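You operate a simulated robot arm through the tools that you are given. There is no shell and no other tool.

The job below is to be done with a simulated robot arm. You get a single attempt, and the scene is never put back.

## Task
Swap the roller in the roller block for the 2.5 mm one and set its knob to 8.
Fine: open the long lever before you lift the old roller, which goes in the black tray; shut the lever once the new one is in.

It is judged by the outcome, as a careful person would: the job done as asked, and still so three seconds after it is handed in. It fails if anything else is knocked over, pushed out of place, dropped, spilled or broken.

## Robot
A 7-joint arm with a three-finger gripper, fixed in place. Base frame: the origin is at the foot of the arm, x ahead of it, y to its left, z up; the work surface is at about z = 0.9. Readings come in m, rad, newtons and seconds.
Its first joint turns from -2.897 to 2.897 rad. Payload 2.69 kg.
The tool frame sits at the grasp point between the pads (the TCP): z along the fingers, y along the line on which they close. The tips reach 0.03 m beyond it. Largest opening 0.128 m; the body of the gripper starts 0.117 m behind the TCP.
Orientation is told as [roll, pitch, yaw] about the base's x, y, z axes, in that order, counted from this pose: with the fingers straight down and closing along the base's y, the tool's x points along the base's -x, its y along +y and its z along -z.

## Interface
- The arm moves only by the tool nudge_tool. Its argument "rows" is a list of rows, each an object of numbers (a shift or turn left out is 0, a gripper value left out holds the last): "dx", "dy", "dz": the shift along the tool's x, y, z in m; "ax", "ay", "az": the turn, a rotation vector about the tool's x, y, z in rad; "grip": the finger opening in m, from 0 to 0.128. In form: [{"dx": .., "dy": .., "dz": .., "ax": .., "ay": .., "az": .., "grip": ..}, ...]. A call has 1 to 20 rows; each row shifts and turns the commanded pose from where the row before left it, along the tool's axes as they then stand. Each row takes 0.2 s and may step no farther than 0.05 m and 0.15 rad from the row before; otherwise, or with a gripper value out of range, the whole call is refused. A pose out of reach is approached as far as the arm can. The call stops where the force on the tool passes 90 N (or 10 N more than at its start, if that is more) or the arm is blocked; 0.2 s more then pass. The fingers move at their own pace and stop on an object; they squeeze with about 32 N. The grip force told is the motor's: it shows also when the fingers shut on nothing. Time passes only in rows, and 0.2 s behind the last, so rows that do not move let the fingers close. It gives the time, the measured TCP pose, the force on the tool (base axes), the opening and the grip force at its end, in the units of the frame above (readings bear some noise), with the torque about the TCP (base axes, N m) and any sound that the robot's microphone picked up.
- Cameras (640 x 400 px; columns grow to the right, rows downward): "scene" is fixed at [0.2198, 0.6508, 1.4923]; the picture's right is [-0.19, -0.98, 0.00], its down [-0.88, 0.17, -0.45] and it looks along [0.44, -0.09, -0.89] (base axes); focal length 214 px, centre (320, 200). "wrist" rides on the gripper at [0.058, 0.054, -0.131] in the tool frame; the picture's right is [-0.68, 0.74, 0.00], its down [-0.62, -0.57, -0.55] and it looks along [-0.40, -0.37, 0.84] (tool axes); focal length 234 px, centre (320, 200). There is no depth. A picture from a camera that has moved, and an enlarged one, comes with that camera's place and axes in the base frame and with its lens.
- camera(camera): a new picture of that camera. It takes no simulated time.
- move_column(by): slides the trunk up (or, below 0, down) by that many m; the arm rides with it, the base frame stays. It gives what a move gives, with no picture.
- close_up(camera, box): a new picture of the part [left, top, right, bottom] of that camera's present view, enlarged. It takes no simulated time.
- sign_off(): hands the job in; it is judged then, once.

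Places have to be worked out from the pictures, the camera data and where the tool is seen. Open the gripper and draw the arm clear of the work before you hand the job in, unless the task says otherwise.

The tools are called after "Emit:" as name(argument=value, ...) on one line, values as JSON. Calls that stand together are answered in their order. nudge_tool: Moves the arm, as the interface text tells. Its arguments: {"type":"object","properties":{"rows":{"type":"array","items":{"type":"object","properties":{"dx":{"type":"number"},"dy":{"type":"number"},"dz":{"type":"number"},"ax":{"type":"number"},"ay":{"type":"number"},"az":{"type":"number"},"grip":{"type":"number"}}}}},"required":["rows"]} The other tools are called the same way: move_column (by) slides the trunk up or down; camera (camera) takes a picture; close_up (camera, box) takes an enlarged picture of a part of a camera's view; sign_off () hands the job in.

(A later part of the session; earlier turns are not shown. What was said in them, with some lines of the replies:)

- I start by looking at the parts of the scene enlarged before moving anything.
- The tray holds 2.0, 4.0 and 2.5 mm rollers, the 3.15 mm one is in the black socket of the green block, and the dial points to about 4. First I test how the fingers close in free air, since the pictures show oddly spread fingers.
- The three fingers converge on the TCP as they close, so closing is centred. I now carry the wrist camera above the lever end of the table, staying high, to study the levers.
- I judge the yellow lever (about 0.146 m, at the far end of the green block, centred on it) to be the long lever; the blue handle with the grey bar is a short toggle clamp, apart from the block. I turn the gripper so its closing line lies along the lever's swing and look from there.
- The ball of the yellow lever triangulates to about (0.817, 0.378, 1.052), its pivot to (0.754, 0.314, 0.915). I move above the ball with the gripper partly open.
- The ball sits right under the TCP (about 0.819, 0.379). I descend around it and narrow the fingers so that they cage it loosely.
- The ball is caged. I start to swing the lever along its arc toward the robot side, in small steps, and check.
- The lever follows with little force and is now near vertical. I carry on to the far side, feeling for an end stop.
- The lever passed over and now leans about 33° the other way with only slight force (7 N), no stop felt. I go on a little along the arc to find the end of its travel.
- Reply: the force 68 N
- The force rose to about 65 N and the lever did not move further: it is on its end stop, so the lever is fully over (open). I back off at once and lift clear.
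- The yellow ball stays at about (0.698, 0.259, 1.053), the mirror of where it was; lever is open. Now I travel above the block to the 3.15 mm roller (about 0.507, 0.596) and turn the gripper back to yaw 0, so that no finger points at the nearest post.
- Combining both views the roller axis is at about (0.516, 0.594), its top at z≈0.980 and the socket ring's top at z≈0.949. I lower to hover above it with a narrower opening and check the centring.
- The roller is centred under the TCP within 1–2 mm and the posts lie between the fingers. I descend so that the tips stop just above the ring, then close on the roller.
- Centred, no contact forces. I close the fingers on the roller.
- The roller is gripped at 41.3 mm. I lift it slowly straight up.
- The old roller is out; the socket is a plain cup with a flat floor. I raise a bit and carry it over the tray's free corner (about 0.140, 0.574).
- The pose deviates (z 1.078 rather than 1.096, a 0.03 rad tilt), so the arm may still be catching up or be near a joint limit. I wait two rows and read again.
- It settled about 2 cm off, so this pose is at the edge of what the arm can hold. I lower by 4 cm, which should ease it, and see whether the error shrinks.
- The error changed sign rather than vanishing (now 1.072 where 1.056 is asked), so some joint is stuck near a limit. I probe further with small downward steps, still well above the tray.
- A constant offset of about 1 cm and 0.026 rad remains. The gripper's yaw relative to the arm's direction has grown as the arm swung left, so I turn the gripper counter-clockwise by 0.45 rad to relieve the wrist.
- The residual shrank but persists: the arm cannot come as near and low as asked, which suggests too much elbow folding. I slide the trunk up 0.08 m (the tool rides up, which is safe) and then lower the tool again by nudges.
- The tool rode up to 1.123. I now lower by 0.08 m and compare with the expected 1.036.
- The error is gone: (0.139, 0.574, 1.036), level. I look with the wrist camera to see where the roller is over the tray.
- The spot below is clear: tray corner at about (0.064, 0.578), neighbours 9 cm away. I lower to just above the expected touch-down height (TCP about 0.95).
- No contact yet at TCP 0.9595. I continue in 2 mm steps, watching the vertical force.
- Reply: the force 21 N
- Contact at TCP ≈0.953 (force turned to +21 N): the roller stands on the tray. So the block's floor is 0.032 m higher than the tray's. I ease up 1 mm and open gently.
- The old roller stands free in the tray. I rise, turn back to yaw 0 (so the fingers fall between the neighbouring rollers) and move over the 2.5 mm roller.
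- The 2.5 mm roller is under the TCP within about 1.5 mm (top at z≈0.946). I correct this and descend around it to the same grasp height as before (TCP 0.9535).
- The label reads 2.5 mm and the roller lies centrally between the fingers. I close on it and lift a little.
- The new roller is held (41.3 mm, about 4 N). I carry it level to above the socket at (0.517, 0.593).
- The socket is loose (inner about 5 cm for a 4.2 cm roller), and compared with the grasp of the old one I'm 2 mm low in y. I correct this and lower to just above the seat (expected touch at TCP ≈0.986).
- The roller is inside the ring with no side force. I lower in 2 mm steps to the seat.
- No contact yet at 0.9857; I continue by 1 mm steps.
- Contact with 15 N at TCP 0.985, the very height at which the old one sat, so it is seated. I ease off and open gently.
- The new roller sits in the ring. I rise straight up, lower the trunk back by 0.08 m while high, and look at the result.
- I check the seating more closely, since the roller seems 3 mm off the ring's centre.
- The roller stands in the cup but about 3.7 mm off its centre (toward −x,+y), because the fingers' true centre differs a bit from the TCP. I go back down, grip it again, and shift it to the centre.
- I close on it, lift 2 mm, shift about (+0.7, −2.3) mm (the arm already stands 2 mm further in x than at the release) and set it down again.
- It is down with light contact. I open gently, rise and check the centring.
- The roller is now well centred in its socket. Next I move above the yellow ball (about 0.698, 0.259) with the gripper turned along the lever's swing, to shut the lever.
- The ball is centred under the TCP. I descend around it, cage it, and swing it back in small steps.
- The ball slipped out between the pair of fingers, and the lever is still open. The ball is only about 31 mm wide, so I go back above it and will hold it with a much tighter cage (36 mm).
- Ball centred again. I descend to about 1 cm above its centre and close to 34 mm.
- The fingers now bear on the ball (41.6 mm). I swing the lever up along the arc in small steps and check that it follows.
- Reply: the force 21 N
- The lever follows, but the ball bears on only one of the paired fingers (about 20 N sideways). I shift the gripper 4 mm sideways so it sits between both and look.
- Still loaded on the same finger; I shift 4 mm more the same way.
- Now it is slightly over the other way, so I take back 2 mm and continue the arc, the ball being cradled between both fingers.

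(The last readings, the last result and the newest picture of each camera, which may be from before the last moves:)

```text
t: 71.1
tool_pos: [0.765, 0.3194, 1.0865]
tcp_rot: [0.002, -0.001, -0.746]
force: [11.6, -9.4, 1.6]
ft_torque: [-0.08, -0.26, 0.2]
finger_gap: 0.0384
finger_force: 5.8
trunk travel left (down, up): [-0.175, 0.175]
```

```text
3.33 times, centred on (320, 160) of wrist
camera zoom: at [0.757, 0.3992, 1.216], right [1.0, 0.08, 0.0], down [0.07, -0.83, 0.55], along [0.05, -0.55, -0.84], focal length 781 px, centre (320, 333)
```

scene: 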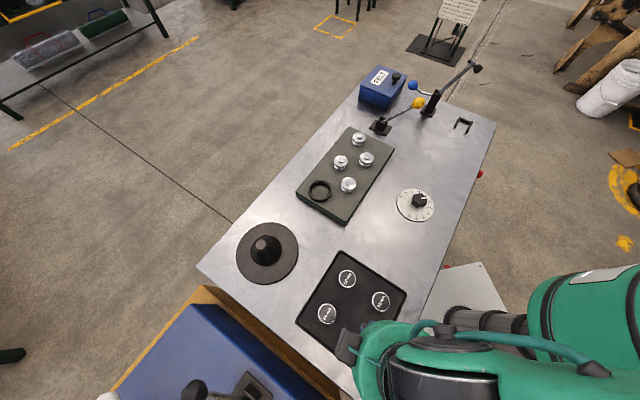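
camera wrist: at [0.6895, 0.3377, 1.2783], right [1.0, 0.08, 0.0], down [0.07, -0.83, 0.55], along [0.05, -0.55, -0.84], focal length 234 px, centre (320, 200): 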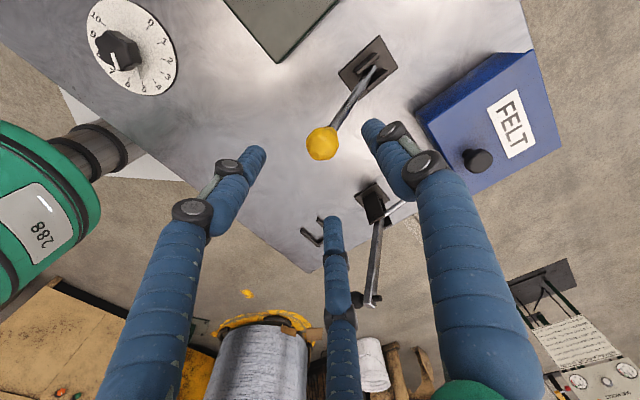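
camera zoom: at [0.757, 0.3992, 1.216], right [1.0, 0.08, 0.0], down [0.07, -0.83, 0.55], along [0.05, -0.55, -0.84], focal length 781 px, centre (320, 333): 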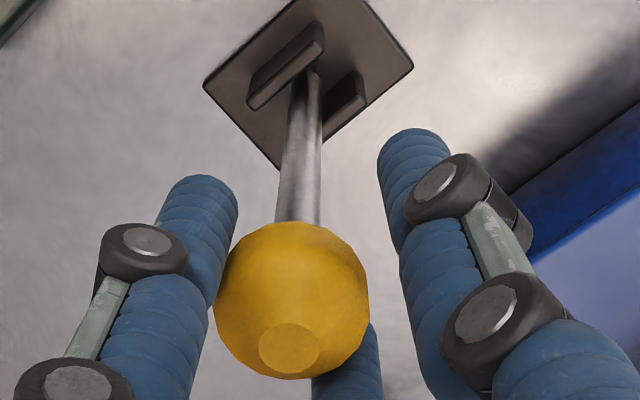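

The lever follows and is about vertical. I go on toward the shut side, with a 1.5 mm side correction.

Emit:
nudge_tool(rows=[{"dx": -0.0015}, {"dy": 0.01, "dz": 0.0003}, {"dy": 0.01, "dz": 0.0009}, {"dy": 0.01, "dz": 0.0016}, {"dy": 0.01, "dz": 0.0022}, {"dy": 0.01, "dz": 0.0028}, {"dy": 0.01, "dz": 0.0036}, {"dy": 0.01, "dz": 0.0043}, {}])

Emit:
close_up(camera="scene", box=[340, 50, 480, 150])

Emit:
close_up(camera="wrist", box=[240, 100, 400, 220])

```text
t: 73.1
tool_pos: [0.8127, 0.3677, 1.068]
tcp_rot: [-0.004, 0.002, -0.746]
force: [20.3, -29.4, -14.0]
ft_torque: [-0.67, -0.27, -0.07]
finger_gap: 0.0318
finger_force: 45.1
trunk travel left (down, up): [-0.175, 0.175]
```

```text
4.00 times, centred on (410, 100) of scene
camera zoom: at [0.2198, 0.6508, 1.4923], right [-0.19, -0.98, 0.0], down [-0.88, 0.17, -0.45], along [0.44, -0.09, -0.89], focal length 858 px, centre (-40, 600)
```

zoom: 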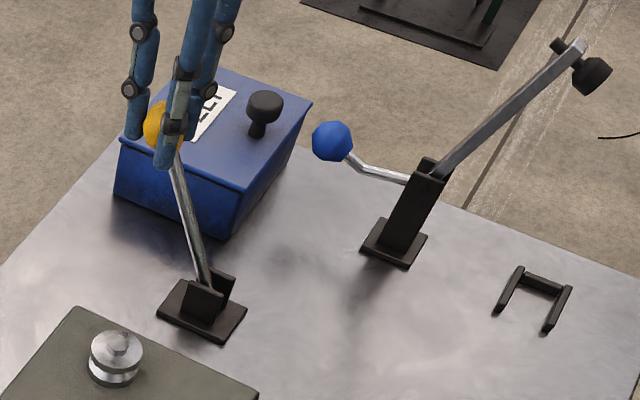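

```text
3.33 times, centred on (320, 160) of wrist
camera zoom: at [0.8066, 0.4477, 1.1976], right [1.0, 0.08, 0.0], down [0.07, -0.83, 0.55], along [0.04, -0.55, -0.84], focal length 781 px, centre (320, 333)
```

zoom: 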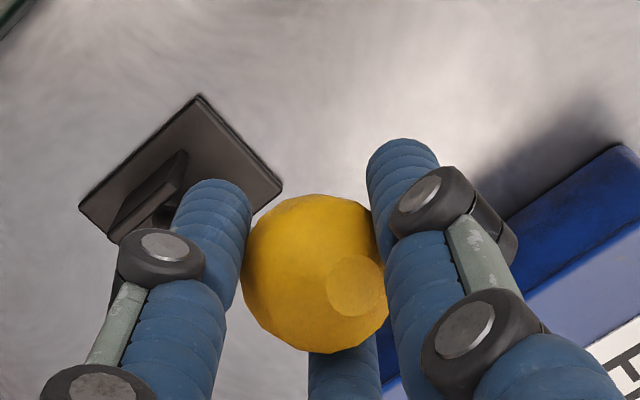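

The lever is nearly at its shut end (ball about 1 cm short), with side load on the fingers. I loosen the grip slightly, correct sideways by 3 mm, and push the remaining centimetre.

Emit:
nudge_tool(rows=[{"grip": 0.038}, {"dx": -0.003}, {"dy": 0.005, "dz": 0.003}, {"dy": 0.005, "dz": 0.003}, {}])

Emit:
close_up(camera="scene", box=[340, 50, 500, 150])

Emit:
close_up(camera="wrist", box=[240, 100, 400, 220])

```text
t: 74.3
tool_pos: [0.8199, 0.3758, 1.0642]
tcp_rot: [-0.002, -0.001, -0.747]
force: [-0.3, -0.7, 0.0]
ft_torque: [-0.02, 0.05, 0.0]
finger_gap: 0.0381
finger_force: 0.1
trunk travel left (down, up): [-0.175, 0.175]
```

```text
4.00 times, centred on (420, 100) of scene
camera zoom: at [0.2198, 0.6508, 1.4923], right [-0.19, -0.98, 0.0], down [-0.88, 0.17, -0.45], along [0.44, -0.09, -0.89], focal length 858 px, centre (-80, 600)
```

zoom: 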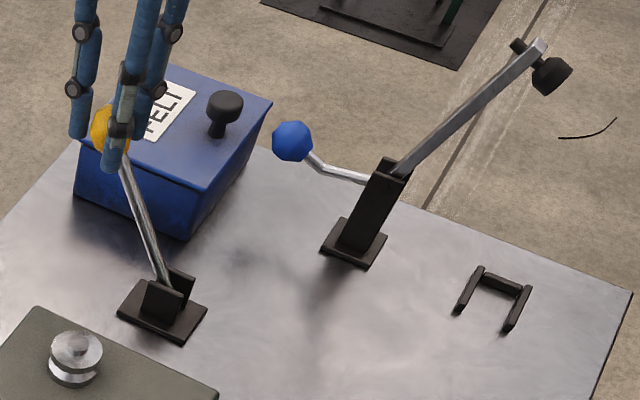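

```text
3.33 times, centred on (320, 160) of wrist
camera zoom: at [0.8133, 0.4554, 1.1936], right [1.0, 0.08, 0.0], down [0.07, -0.83, 0.55], along [0.04, -0.55, -0.84], focal length 781 px, centre (320, 333)
```

zoom: 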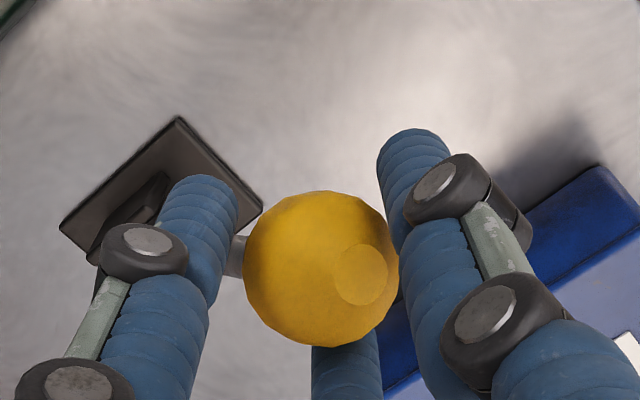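

The ball looks back at its first position with no load. I push a little farther to feel the stop and be sure it is fully shut.

Emit:
nudge_tool(rows=[{"dy": 0.004, "dz": 0.0025}, {"dy": 0.004, "dz": 0.0025}, {}])

Emit:
close_up(camera="scene", box=[340, 50, 500, 150])

```text
t: 75.1
tool_pos: [0.8254, 0.3811, 1.0596]
tcp_rot: [0.0, 0.0, -0.747]
force: [0.1, -1.9, -0.9]
ft_torque: [-0.01, 0.01, 0.0]
finger_gap: 0.0397
finger_force: 1.1
trunk travel left (down, up): [-0.175, 0.175]
```

```text
4.00 times, centred on (420, 100) of scene
camera zoom: at [0.2198, 0.6508, 1.4923], right [-0.19, -0.98, 0.0], down [-0.88, 0.17, -0.45], along [0.44, -0.09, -0.89], focal length 858 px, centre (-80, 600)
```

zoom: 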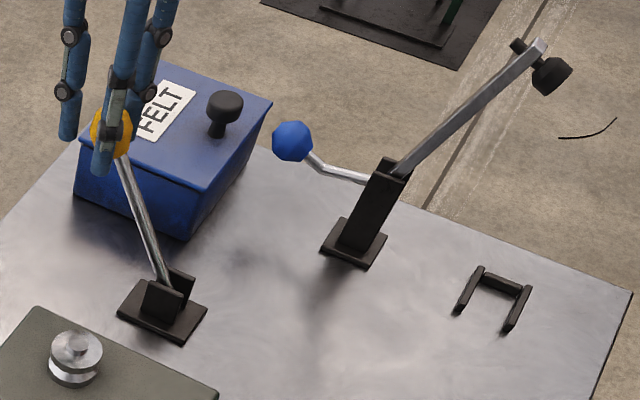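

The ball stays at its original spot while the fingers begin to yield, so it is on the stop. I give one last 4 mm push to confirm, then back off, open and rise.

Emit:
nudge_tool(rows=[{"dy": 0.004, "dz": 0.002}, {}])

Emit:
nudge_tool(rows=[{"dy": -0.006, "dz": -0.004, "grip": 0.05}, {"dy": -0.004, "dz": -0.002, "grip": 0.08}, {}, {"dz": -0.04}, {"dz": -0.045}, {"dz": -0.045}, {}])

Emit:
camera(camera="wrist")

Emit:
close_up(camera="scene", box=[340, 50, 500, 150])

```text
t: 75.7
tool_pos: [0.8292, 0.3849, 1.0584]
tcp_rot: [0.001, 0.0, -0.747]
force: [4.7, -2.3, 0.4]
ft_torque: [0.0, -0.1, 0.09]
finger_gap: 0.0404
finger_force: 1.9
trunk travel left (down, up): [-0.175, 0.175]
```

```text
t: 77.3
tool_pos: [0.8205, 0.3771, 1.1935]
tcp_rot: [0.001, 0.0, -0.745]
force: [-0.3, -1.0, 0.0]
ft_torque: [0.01, -0.03, 0.02]
finger_gap: 0.0801
finger_force: 0.0
trunk travel left (down, up): [-0.175, 0.175]
```

```text
taken
camera wrist: at [0.8139, 0.4568, 1.3232], right [1.0, 0.08, 0.0], down [0.07, -0.83, 0.55], along [0.04, -0.55, -0.84], focal length 234 px, centre (320, 200)
```

wrist: 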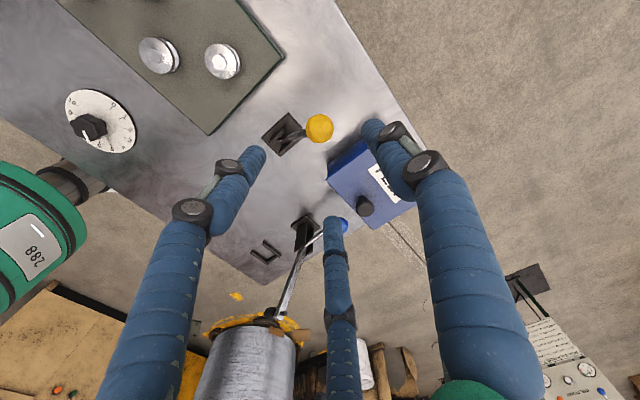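

```text
4.00 times, centred on (420, 100) of scene
camera zoom: at [0.2198, 0.6508, 1.4923], right [-0.19, -0.98, 0.0], down [-0.88, 0.17, -0.45], along [0.44, -0.09, -0.89], focal length 858 px, centre (-80, 600)
```

zoom: 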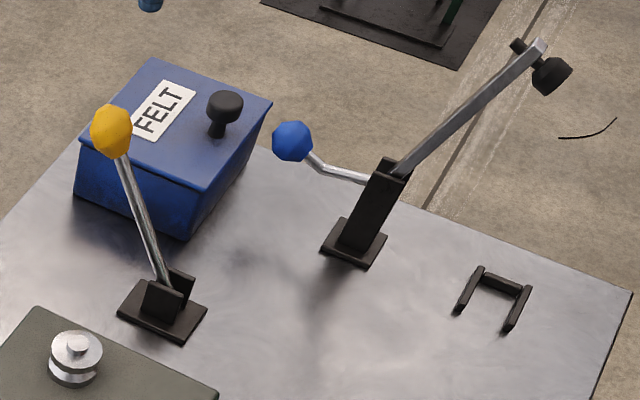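

The lever looks exactly as at the start: shut. Now I go over the dial (about 0.437, 0.313) to read it closely.

Emit:
nudge_tool(rows=[{"dx": 0.0265, "dy": -0.0341}, {"dx": 0.0265, "dy": -0.0341}, {"dx": 0.0265, "dy": -0.0341}, {"dx": 0.0265, "dy": -0.0341}, {"dx": 0.0265, "dy": -0.0341}, {"dx": 0.0265, "dy": -0.0341}, {"dx": 0.0265, "dy": -0.0341}, {"dx": 0.0265, "dy": -0.0341}, {"dx": 0.0265, "dy": -0.0341}, {"az": -0.149}, {"az": -0.149}, {"az": -0.149}, {"az": -0.149}, {"az": -0.149}, {}])

Emit:
camera(camera="wrist")

Emit:
close_up(camera="wrist", box=[270, 70, 370, 170])

Emit:
close_up(camera="scene", box=[385, 175, 445, 235])

```text
t: 80.5
tool_pos: [0.4384, 0.3135, 1.1945]
tcp_rot: [0.001, 0.001, -0.001]
force: [0.5, 1.1, 0.3]
ft_torque: [0.02, 0.01, -0.01]
finger_gap: 0.0798
finger_force: 0.2
trunk travel left (down, up): [-0.175, 0.175]
```

```text
taken
camera wrist: at [0.3789, 0.368, 1.3228], right [0.68, 0.74, 0.0], down [0.62, -0.57, 0.55], along [0.4, -0.37, -0.84], focal length 234 px, centre (320, 200)
```

wrist: 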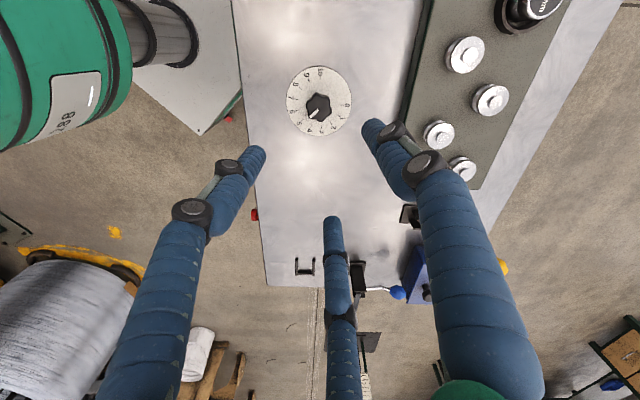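

```text
4.00 times, centred on (320, 120) of wrist
camera zoom: at [0.3789, 0.368, 1.3228], right [0.68, 0.74, 0.0], down [0.62, -0.57, 0.55], along [0.4, -0.37, -0.84], focal length 937 px, centre (320, 520)
```

zoom: 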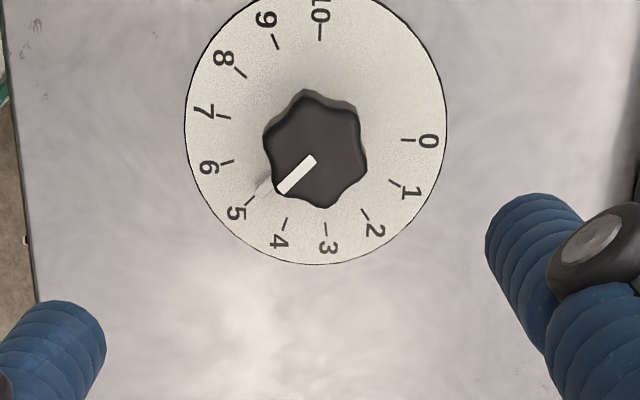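

```text
6.67 times, centred on (415, 205) of scene
camera zoom: at [0.2198, 0.6508, 1.4923], right [-0.19, -0.98, 0.0], down [-0.88, 0.17, -0.45], along [0.44, -0.09, -0.89], focal length 1430 px, centre (-313, 167)
```

zoom: 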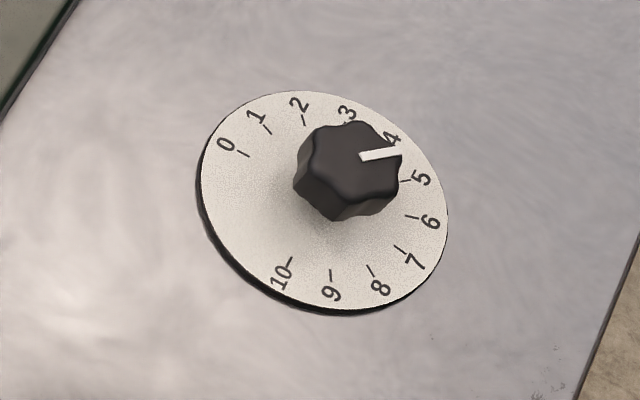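

The dial runs 27° per mark, clockwise; allowing for parallax the pointer stands at about 5, so it needs about +81° clockwise. The knob axis is at about (0.4355, 0.314), top z≈0.938. I turn the gripper 0.45 rad the other way first for range, and lower to hover over the knob.

Emit:
nudge_tool(rows=[{"dx": -0.0025, "dy": -0.0011, "az": -0.15, "grip": 0.07}, {"az": -0.15}, {"az": -0.15}, {"dz": 0.045}, {"dz": 0.045}, {"dz": 0.045}, {"dz": 0.04}, {}])

Emit:
camera(camera="wrist")

Emit:
close_up(camera="wrist", box=[250, 90, 390, 210])

```text
t: 82.3
tool_pos: [0.441, 0.3115, 1.0178]
tcp_rot: [0.0, 0.0, 0.448]
force: [0.7, -0.2, 0.3]
ft_torque: [-0.03, 0.07, 0.02]
finger_gap: 0.0701
finger_force: 0.1
trunk travel left (down, up): [-0.175, 0.175]
```

```text
taken
camera wrist: at [0.365, 0.336, 1.1469], right [0.29, 0.96, 0.0], down [0.8, -0.24, 0.55], along [0.52, -0.16, -0.84], focal length 234 px, centre (320, 200)
```

wrist: 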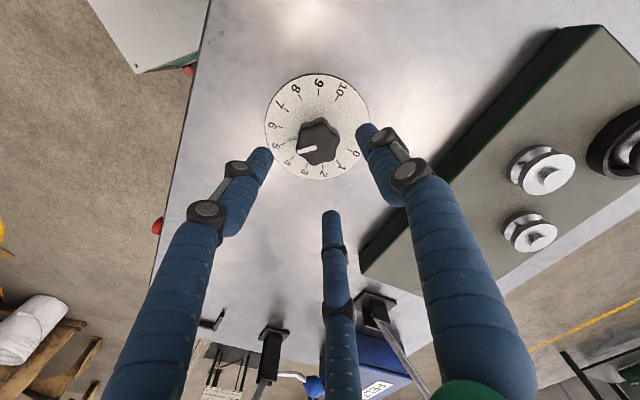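

```text
3.33 times, centred on (320, 150) of wrist
camera zoom: at [0.365, 0.336, 1.1469], right [0.29, 0.96, 0.0], down [0.8, -0.24, 0.55], along [0.52, -0.16, -0.84], focal length 781 px, centre (320, 367)
```

zoom: 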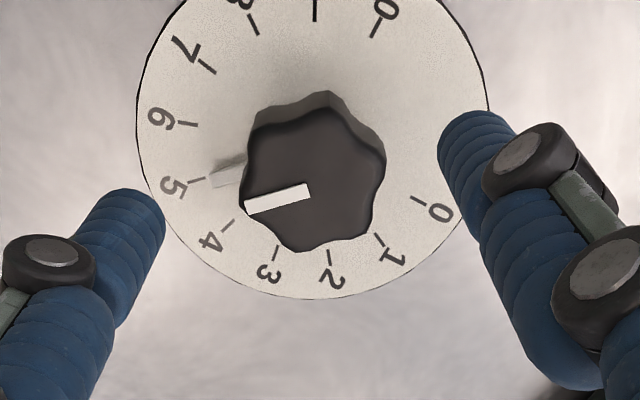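

Mapped onto the dial plane, the pointer's azimuth is −91° while mark 5 is at −90°: it stands at 5, and 8 needs 80–81° clockwise. The knob is well centred between the fingers; I descend and close on it.

Emit:
nudge_tool(rows=[{"dz": 0.03}, {"dz": 0.025}, {"dz": 0.017}, {}])

Emit:
nudge_tool(rows=[{"grip": 0.055}, {"grip": 0.045}, {"grip": 0.035}, {"grip": 0.02}, {}])

Emit:
close_up(camera="wrist", box=[250, 90, 390, 210])

Emit:
close_up(camera="scene", box=[365, 155, 465, 245])

```text
t: 83.3
tool_pos: [0.4412, 0.3134, 0.9464]
tcp_rot: [0.0, 0.0, 0.448]
force: [-0.1, -0.1, 0.3]
ft_torque: [-0.01, -0.01, -0.02]
finger_gap: 0.0702
finger_force: 0.0
trunk travel left (down, up): [-0.175, 0.175]
```

```text
t: 84.5
tool_pos: [0.4385, 0.3095, 0.9457]
tcp_rot: [0.001, 0.004, 0.449]
force: [-14.2, -17.9, -0.9]
ft_torque: [-0.62, 0.61, 0.0]
finger_gap: 0.0386
finger_force: 44.9
trunk travel left (down, up): [-0.175, 0.175]
```

```text
3.33 times, centred on (320, 150) of wrist
camera zoom: at [0.3623, 0.3348, 1.0746], right [0.29, 0.96, 0.0], down [0.8, -0.24, 0.55], along [0.52, -0.16, -0.84], focal length 781 px, centre (320, 367)
```

zoom: 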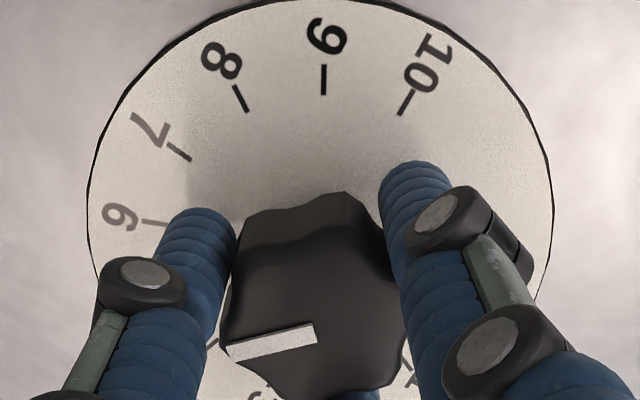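

```text
4.44 times, centred on (415, 200) of scene
camera zoom: at [0.2198, 0.6508, 1.4923], right [-0.19, -0.98, 0.0], down [-0.88, 0.17, -0.45], along [0.44, -0.09, -0.89], focal length 953 px, centre (-102, 200)
```

zoom: 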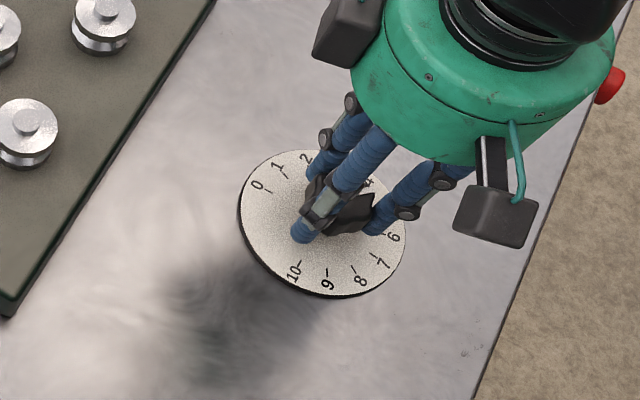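

The fingers hold the knob (38.6 mm) with about 23 N sideways, so I first shift the tool about 4 mm to relieve that.

Emit:
nudge_tool(rows=[{"dx": 0.0018, "dy": -0.0008}, {"dx": 0.0018, "dy": -0.0008}, {}])

```text
t: 85.3
tool_pos: [0.4396, 0.311, 0.9456]
tcp_rot: [-0.003, 0.002, 0.448]
force: [-7.3, 9.2, -31.6]
ft_torque: [0.28, -0.13, -0.03]
finger_gap: 0.0386
finger_force: 44.8
trunk travel left (down, up): [-0.175, 0.175]
```

A −32 N vertical load appeared from friction lock. I open briefly and close again at this position to let it settle.

Emit:
nudge_tool(rows=[{"grip": 0.05}, {"grip": 0.055}, {}])

Emit:
nudge_tool(rows=[{"grip": 0.045}, {"grip": 0.036}, {"grip": 0.03}, {}])

Emit:
close_up(camera="wrist", box=[250, 90, 390, 210])

```text
t: 86.1
tool_pos: [0.4386, 0.3112, 0.9463]
tcp_rot: [0.0, 0.0, 0.448]
force: [0.5, 0.1, -0.7]
ft_torque: [0.0, 0.0, 0.02]
finger_gap: 0.0552
finger_force: 0.1
trunk travel left (down, up): [-0.175, 0.175]
```

```text
t: 87.1
tool_pos: [0.4388, 0.3103, 0.9472]
tcp_rot: [0.001, -0.002, 0.45]
force: [-3.6, 14.6, -1.5]
ft_torque: [0.54, 0.03, 0.01]
finger_gap: 0.0389
finger_force: 44.9
trunk travel left (down, up): [-0.175, 0.175]
```

```text
3.33 times, centred on (320, 150) of wrist
camera zoom: at [0.3616, 0.3342, 1.0756], right [0.29, 0.96, 0.0], down [0.8, -0.24, 0.55], along [0.53, -0.16, -0.84], focal length 781 px, centre (320, 367)
```

zoom: 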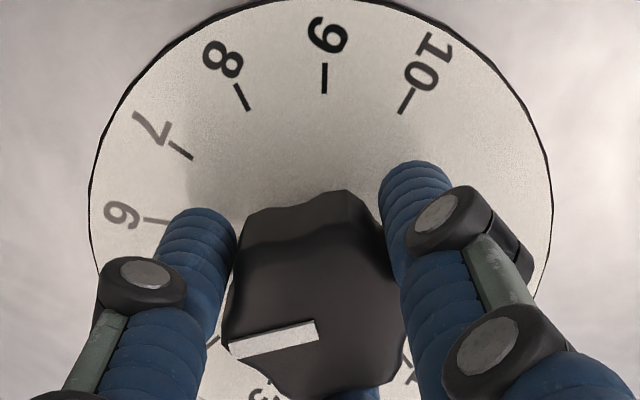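

Only about 15 N sideways now. I start turning clockwise (+az) in small steps about the knob's axis and check force and pointer.

Emit:
nudge_tool(rows=[{"dx": 0.0003, "dy": -0.0001, "az": 0.07}, {"dx": 0.0003, "dy": -0.0001, "az": 0.07}, {"dx": 0.0003, "dy": -0.0001, "az": 0.07}, {"dx": 0.0003, "dy": -0.0001, "az": 0.07}, {}])

Emit:
close_up(camera="wrist", box=[250, 90, 390, 210])

```text
t: 88.3
tool_pos: [0.4386, 0.3106, 0.9474]
tcp_rot: [0.001, -0.002, 0.167]
force: [1.7, 27.5, -5.9]
ft_torque: [0.82, -0.16, -0.01]
finger_gap: 0.0388
finger_force: 45.1
trunk travel left (down, up): [-0.175, 0.175]
```

```text
3.33 times, centred on (320, 150) of wrist
camera zoom: at [0.3709, 0.3544, 1.0756], right [0.54, 0.84, 0.0], down [0.7, -0.45, 0.55], along [0.46, -0.3, -0.84], focal length 781 px, centre (320, 367)
```

zoom: 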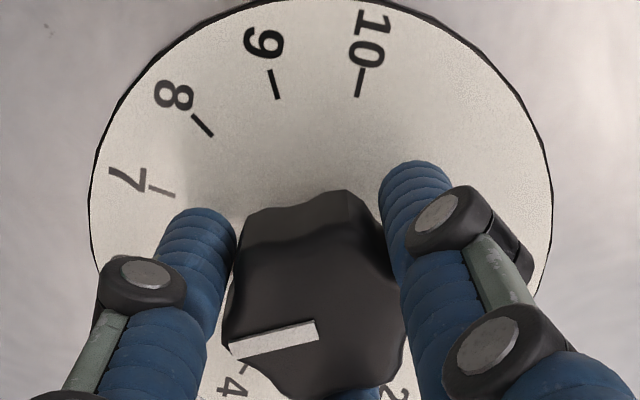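

The knob turns along with the gripper. Side load is 27 N toward +y, so I ease 2.5 mm that way and go on turning without compensation.

Emit:
nudge_tool(rows=[{"dx": -0.0004, "dy": 0.0025}, {"az": 0.07}, {"az": 0.07}, {"az": 0.07}, {"az": 0.07}, {"az": 0.07}, {}])

```text
t: 89.9
tool_pos: [0.4386, 0.3112, 0.9465]
tcp_rot: [-0.001, 0.001, -0.183]
force: [22.3, -13.1, 2.3]
ft_torque: [-0.48, -0.48, -0.02]
finger_gap: 0.0387
finger_force: 44.6
trunk travel left (down, up): [-0.175, 0.175]
```

Side load now (22, −13) N, still moderate; I ease 3 mm that way and continue, having turned 0.63 of 1.40 rad.

Emit:
nudge_tool(rows=[{"dx": -0.0027, "dy": -0.001}, {"az": 0.07}, {"az": 0.07}, {"az": 0.07}, {"az": 0.07}, {"az": 0.07}, {}])

Emit:
close_up(camera="wrist", box=[250, 90, 390, 210])

```text
t: 91.5
tool_pos: [0.4377, 0.3106, 0.9467]
tcp_rot: [0.002, -0.004, -0.533]
force: [-22.9, 23.7, 4.6]
ft_torque: [0.68, 0.73, -0.01]
finger_gap: 0.0386
finger_force: 44.7
trunk travel left (down, up): [-0.175, 0.175]
```

```text
3.33 times, centred on (320, 150) of wrist
camera zoom: at [0.4145, 0.3873, 1.0755], right [0.96, 0.29, 0.0], down [0.24, -0.8, 0.55], along [0.16, -0.53, -0.84], focal length 781 px, centre (320, 367)
```

zoom: 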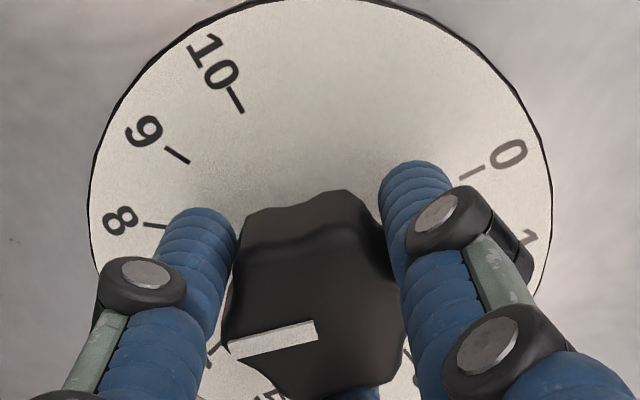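

Turned 0.98 rad so far and the pointer moves rigidly with the gripper (side load flipped, so I take back half of the shift). I make the remaining 0.415 rad.

Emit:
nudge_tool(rows=[{"dx": 0.0021, "dy": 0.0006}, {"az": 0.0692}, {"az": 0.0692}, {"az": 0.0692}, {"az": 0.0692}, {"az": 0.0692}, {"az": 0.0692}, {}])

Emit:
close_up(camera="wrist", box=[250, 90, 390, 210])

Emit:
close_up(camera="scene", box=[365, 155, 465, 245])

```text
t: 93.3
tool_pos: [0.4377, 0.3114, 0.9458]
tcp_rot: [0.002, 0.0, -0.945]
force: [6.1, -15.2, 0.0]
ft_torque: [-0.44, -0.16, -0.01]
finger_gap: 0.0384
finger_force: 44.8
trunk travel left (down, up): [-0.175, 0.175]
```

```text
3.33 times, centred on (320, 150) of wrist
camera zoom: at [0.4471, 0.3902, 1.0756], right [0.99, -0.12, 0.0], down [-0.1, -0.83, 0.55], along [-0.07, -0.54, -0.84], focal length 781 px, centre (320, 367)
```

zoom: 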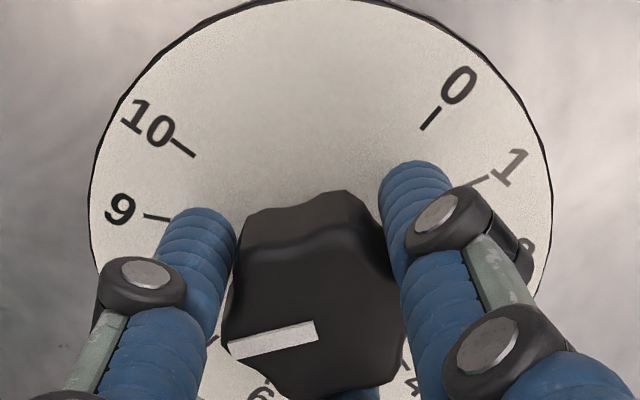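

```text
4.44 times, centred on (415, 200) of scene
camera zoom: at [0.2198, 0.6508, 1.4923], right [-0.19, -0.98, 0.0], down [-0.88, 0.17, -0.45], along [0.44, -0.09, -0.89], focal length 953 px, centre (-102, 200)
```

zoom: 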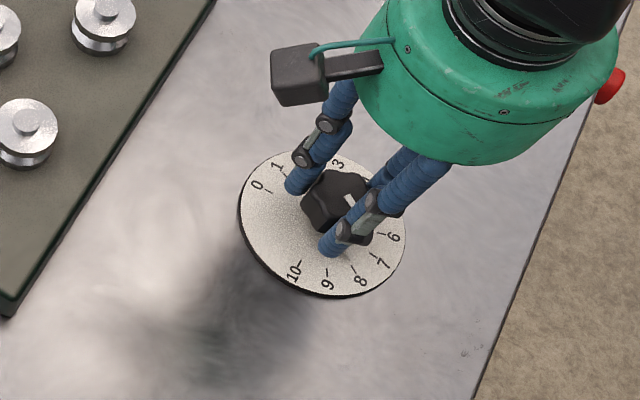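

The marks moved by exactly three units relative to the gripper (9 now stands where 6 was). I open carefully, rise straight up and read the dial.

Emit:
nudge_tool(rows=[{"grip": 0.045}, {"grip": 0.055}, {"grip": 0.068}, {}, {"dz": -0.03}, {"dz": -0.045}, {"dz": -0.045}, {"dz": -0.045}, {}])

Emit:
close_up(camera="wrist", box=[260, 60, 380, 180])

Emit:
close_up(camera="scene", box=[385, 175, 445, 235])

```text
t: 95.3
tool_pos: [0.4373, 0.3126, 1.1127]
tcp_rot: [0.001, 0.001, -0.947]
force: [-0.6, -0.4, 0.1]
ft_torque: [0.03, -0.01, 0.01]
finger_gap: 0.068
finger_force: 0.0
trunk travel left (down, up): [-0.175, 0.175]
```

```text
3.33 times, centred on (320, 120) of wrist
camera zoom: at [0.4461, 0.3906, 1.2414], right [0.99, -0.12, 0.0], down [-0.1, -0.83, 0.55], along [-0.06, -0.54, -0.84], focal length 781 px, centre (320, 467)
```

zoom: 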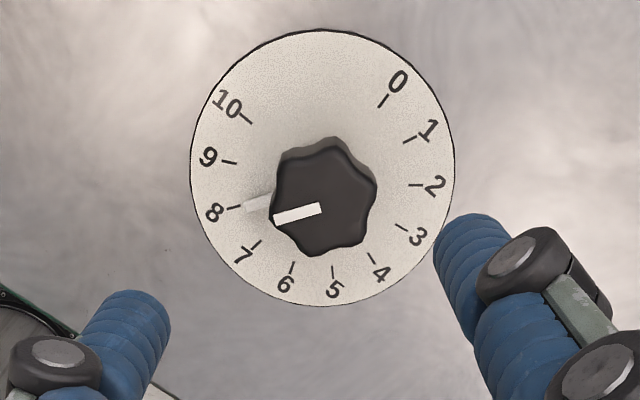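

```text
6.67 times, centred on (415, 205) of scene
camera zoom: at [0.2198, 0.6508, 1.4923], right [-0.19, -0.98, 0.0], down [-0.88, 0.17, -0.45], along [0.44, -0.09, -0.89], focal length 1430 px, centre (-313, 167)
```

zoom: 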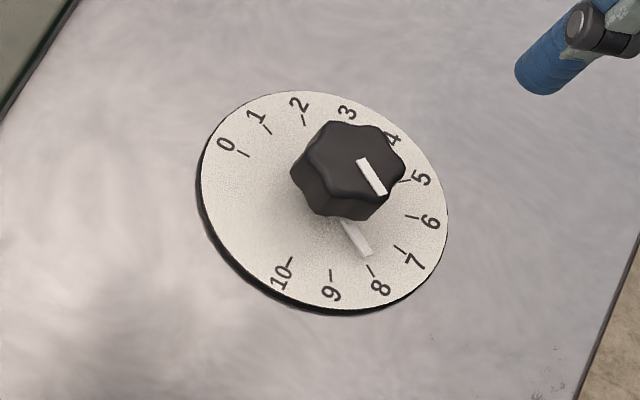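

Both views put the pointer at mark 8 (azimuth −173° against −172° for the mark). I rise farther, open the gripper and draw the arm clear, then check the whole scene.

Emit:
nudge_tool(rows=[{"dz": -0.045, "grip": 0.1}, {"dz": -0.045}, {"dz": -0.045}, {"az": -0.149}, {"az": -0.149}, {"az": -0.149}, {"az": -0.149}, {"az": -0.149}, {"az": -0.149}, {}])

Emit:
camera(camera="scene")

Emit:
close_up(camera="scene", box=[280, 120, 440, 240])

Emit:
close_up(camera="scene", box=[280, 230, 420, 380])

Emit:
close_up(camera="scene", box=[340, 50, 500, 150])

```text
t: 97.5
tool_pos: [0.4374, 0.3133, 1.247]
tcp_rot: [0.0, -0.001, -0.053]
force: [0.0, -0.7, 0.8]
ft_torque: [-0.03, 0.02, 0.0]
finger_gap: 0.1002
finger_force: 0.1
trunk travel left (down, up): [-0.175, 0.175]
```

```text
taken
```

scene: 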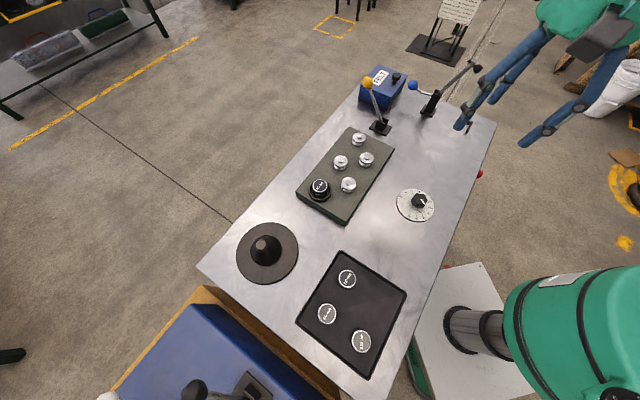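

```text
3.33 times, centred on (360, 180) of scene
camera zoom: at [0.2198, 0.6508, 1.4923], right [-0.19, -0.98, 0.0], down [-0.88, 0.17, -0.45], along [0.44, -0.09, -0.89], focal length 715 px, centre (187, 267)
```

zoom: 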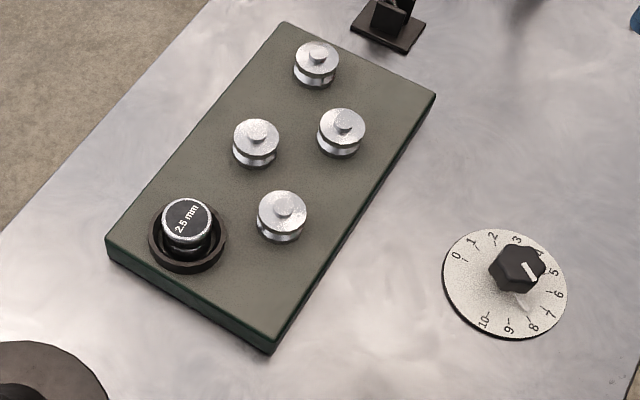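

```text
2.67 times, centred on (350, 305) of scene
camera zoom: at [0.2198, 0.6508, 1.4923], right [-0.19, -0.98, 0.0], down [-0.88, 0.17, -0.45], along [0.44, -0.09, -0.89], focal length 572 px, centre (240, -80)
```

zoom: 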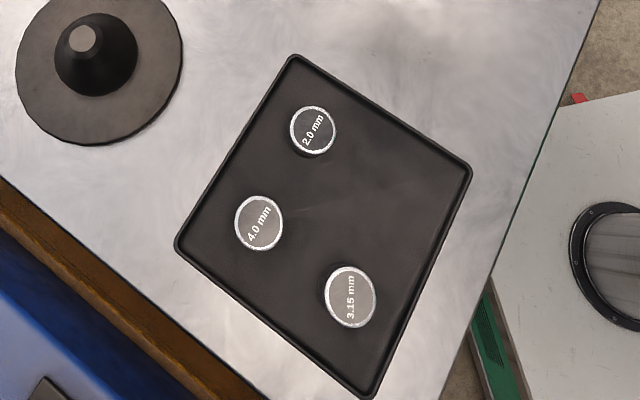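

```text
4.00 times, centred on (420, 100) of scene
camera zoom: at [0.2198, 0.6508, 1.4923], right [-0.19, -0.98, 0.0], down [-0.88, 0.17, -0.45], along [0.44, -0.09, -0.89], focal length 858 px, centre (-80, 600)
```

zoom: 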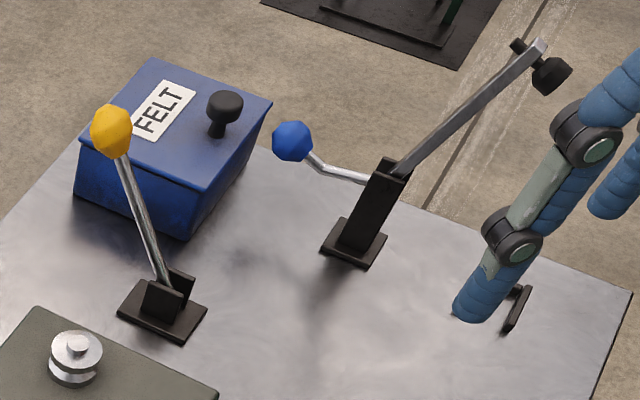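

Everything is as asked: the 2.5 mm roller is in the block, the 3.15 mm one is in the black tray, the long yellow lever is shut, the knob is at 8, nothing else has moved, and the arm is clear with the gripper open. I hand the job in.

Emit:
sign_off()

```text
The job is handed in.
```

The roller swap is finished and handed in. The 2.5 mm roller is in the roller block, and the knob is set to 8.

- **Lever:** I took the yellow lever at the end of the block to be the long lever. I opened it to its stop before lifting the old roller, and shut it again once the new one was in. On the first try at shutting it, the ball slipped out of the fingers. The second try worked, and in the pictures the lever stands where it did at the start.
- **Old roller:** the 3.15 mm roller stands in the free corner of the black tray, next to the 2.0 mm and 4.0 mm ones.
- **New roller:** it first sat about 4 mm off centre in its socket, so I gripped it again and centred it.
- **Knob:** it started at 5. The pointer now reads 8 to within about a degree.

In the last pictures nothing else had moved or fallen, and the arm was clear with the gripper open.
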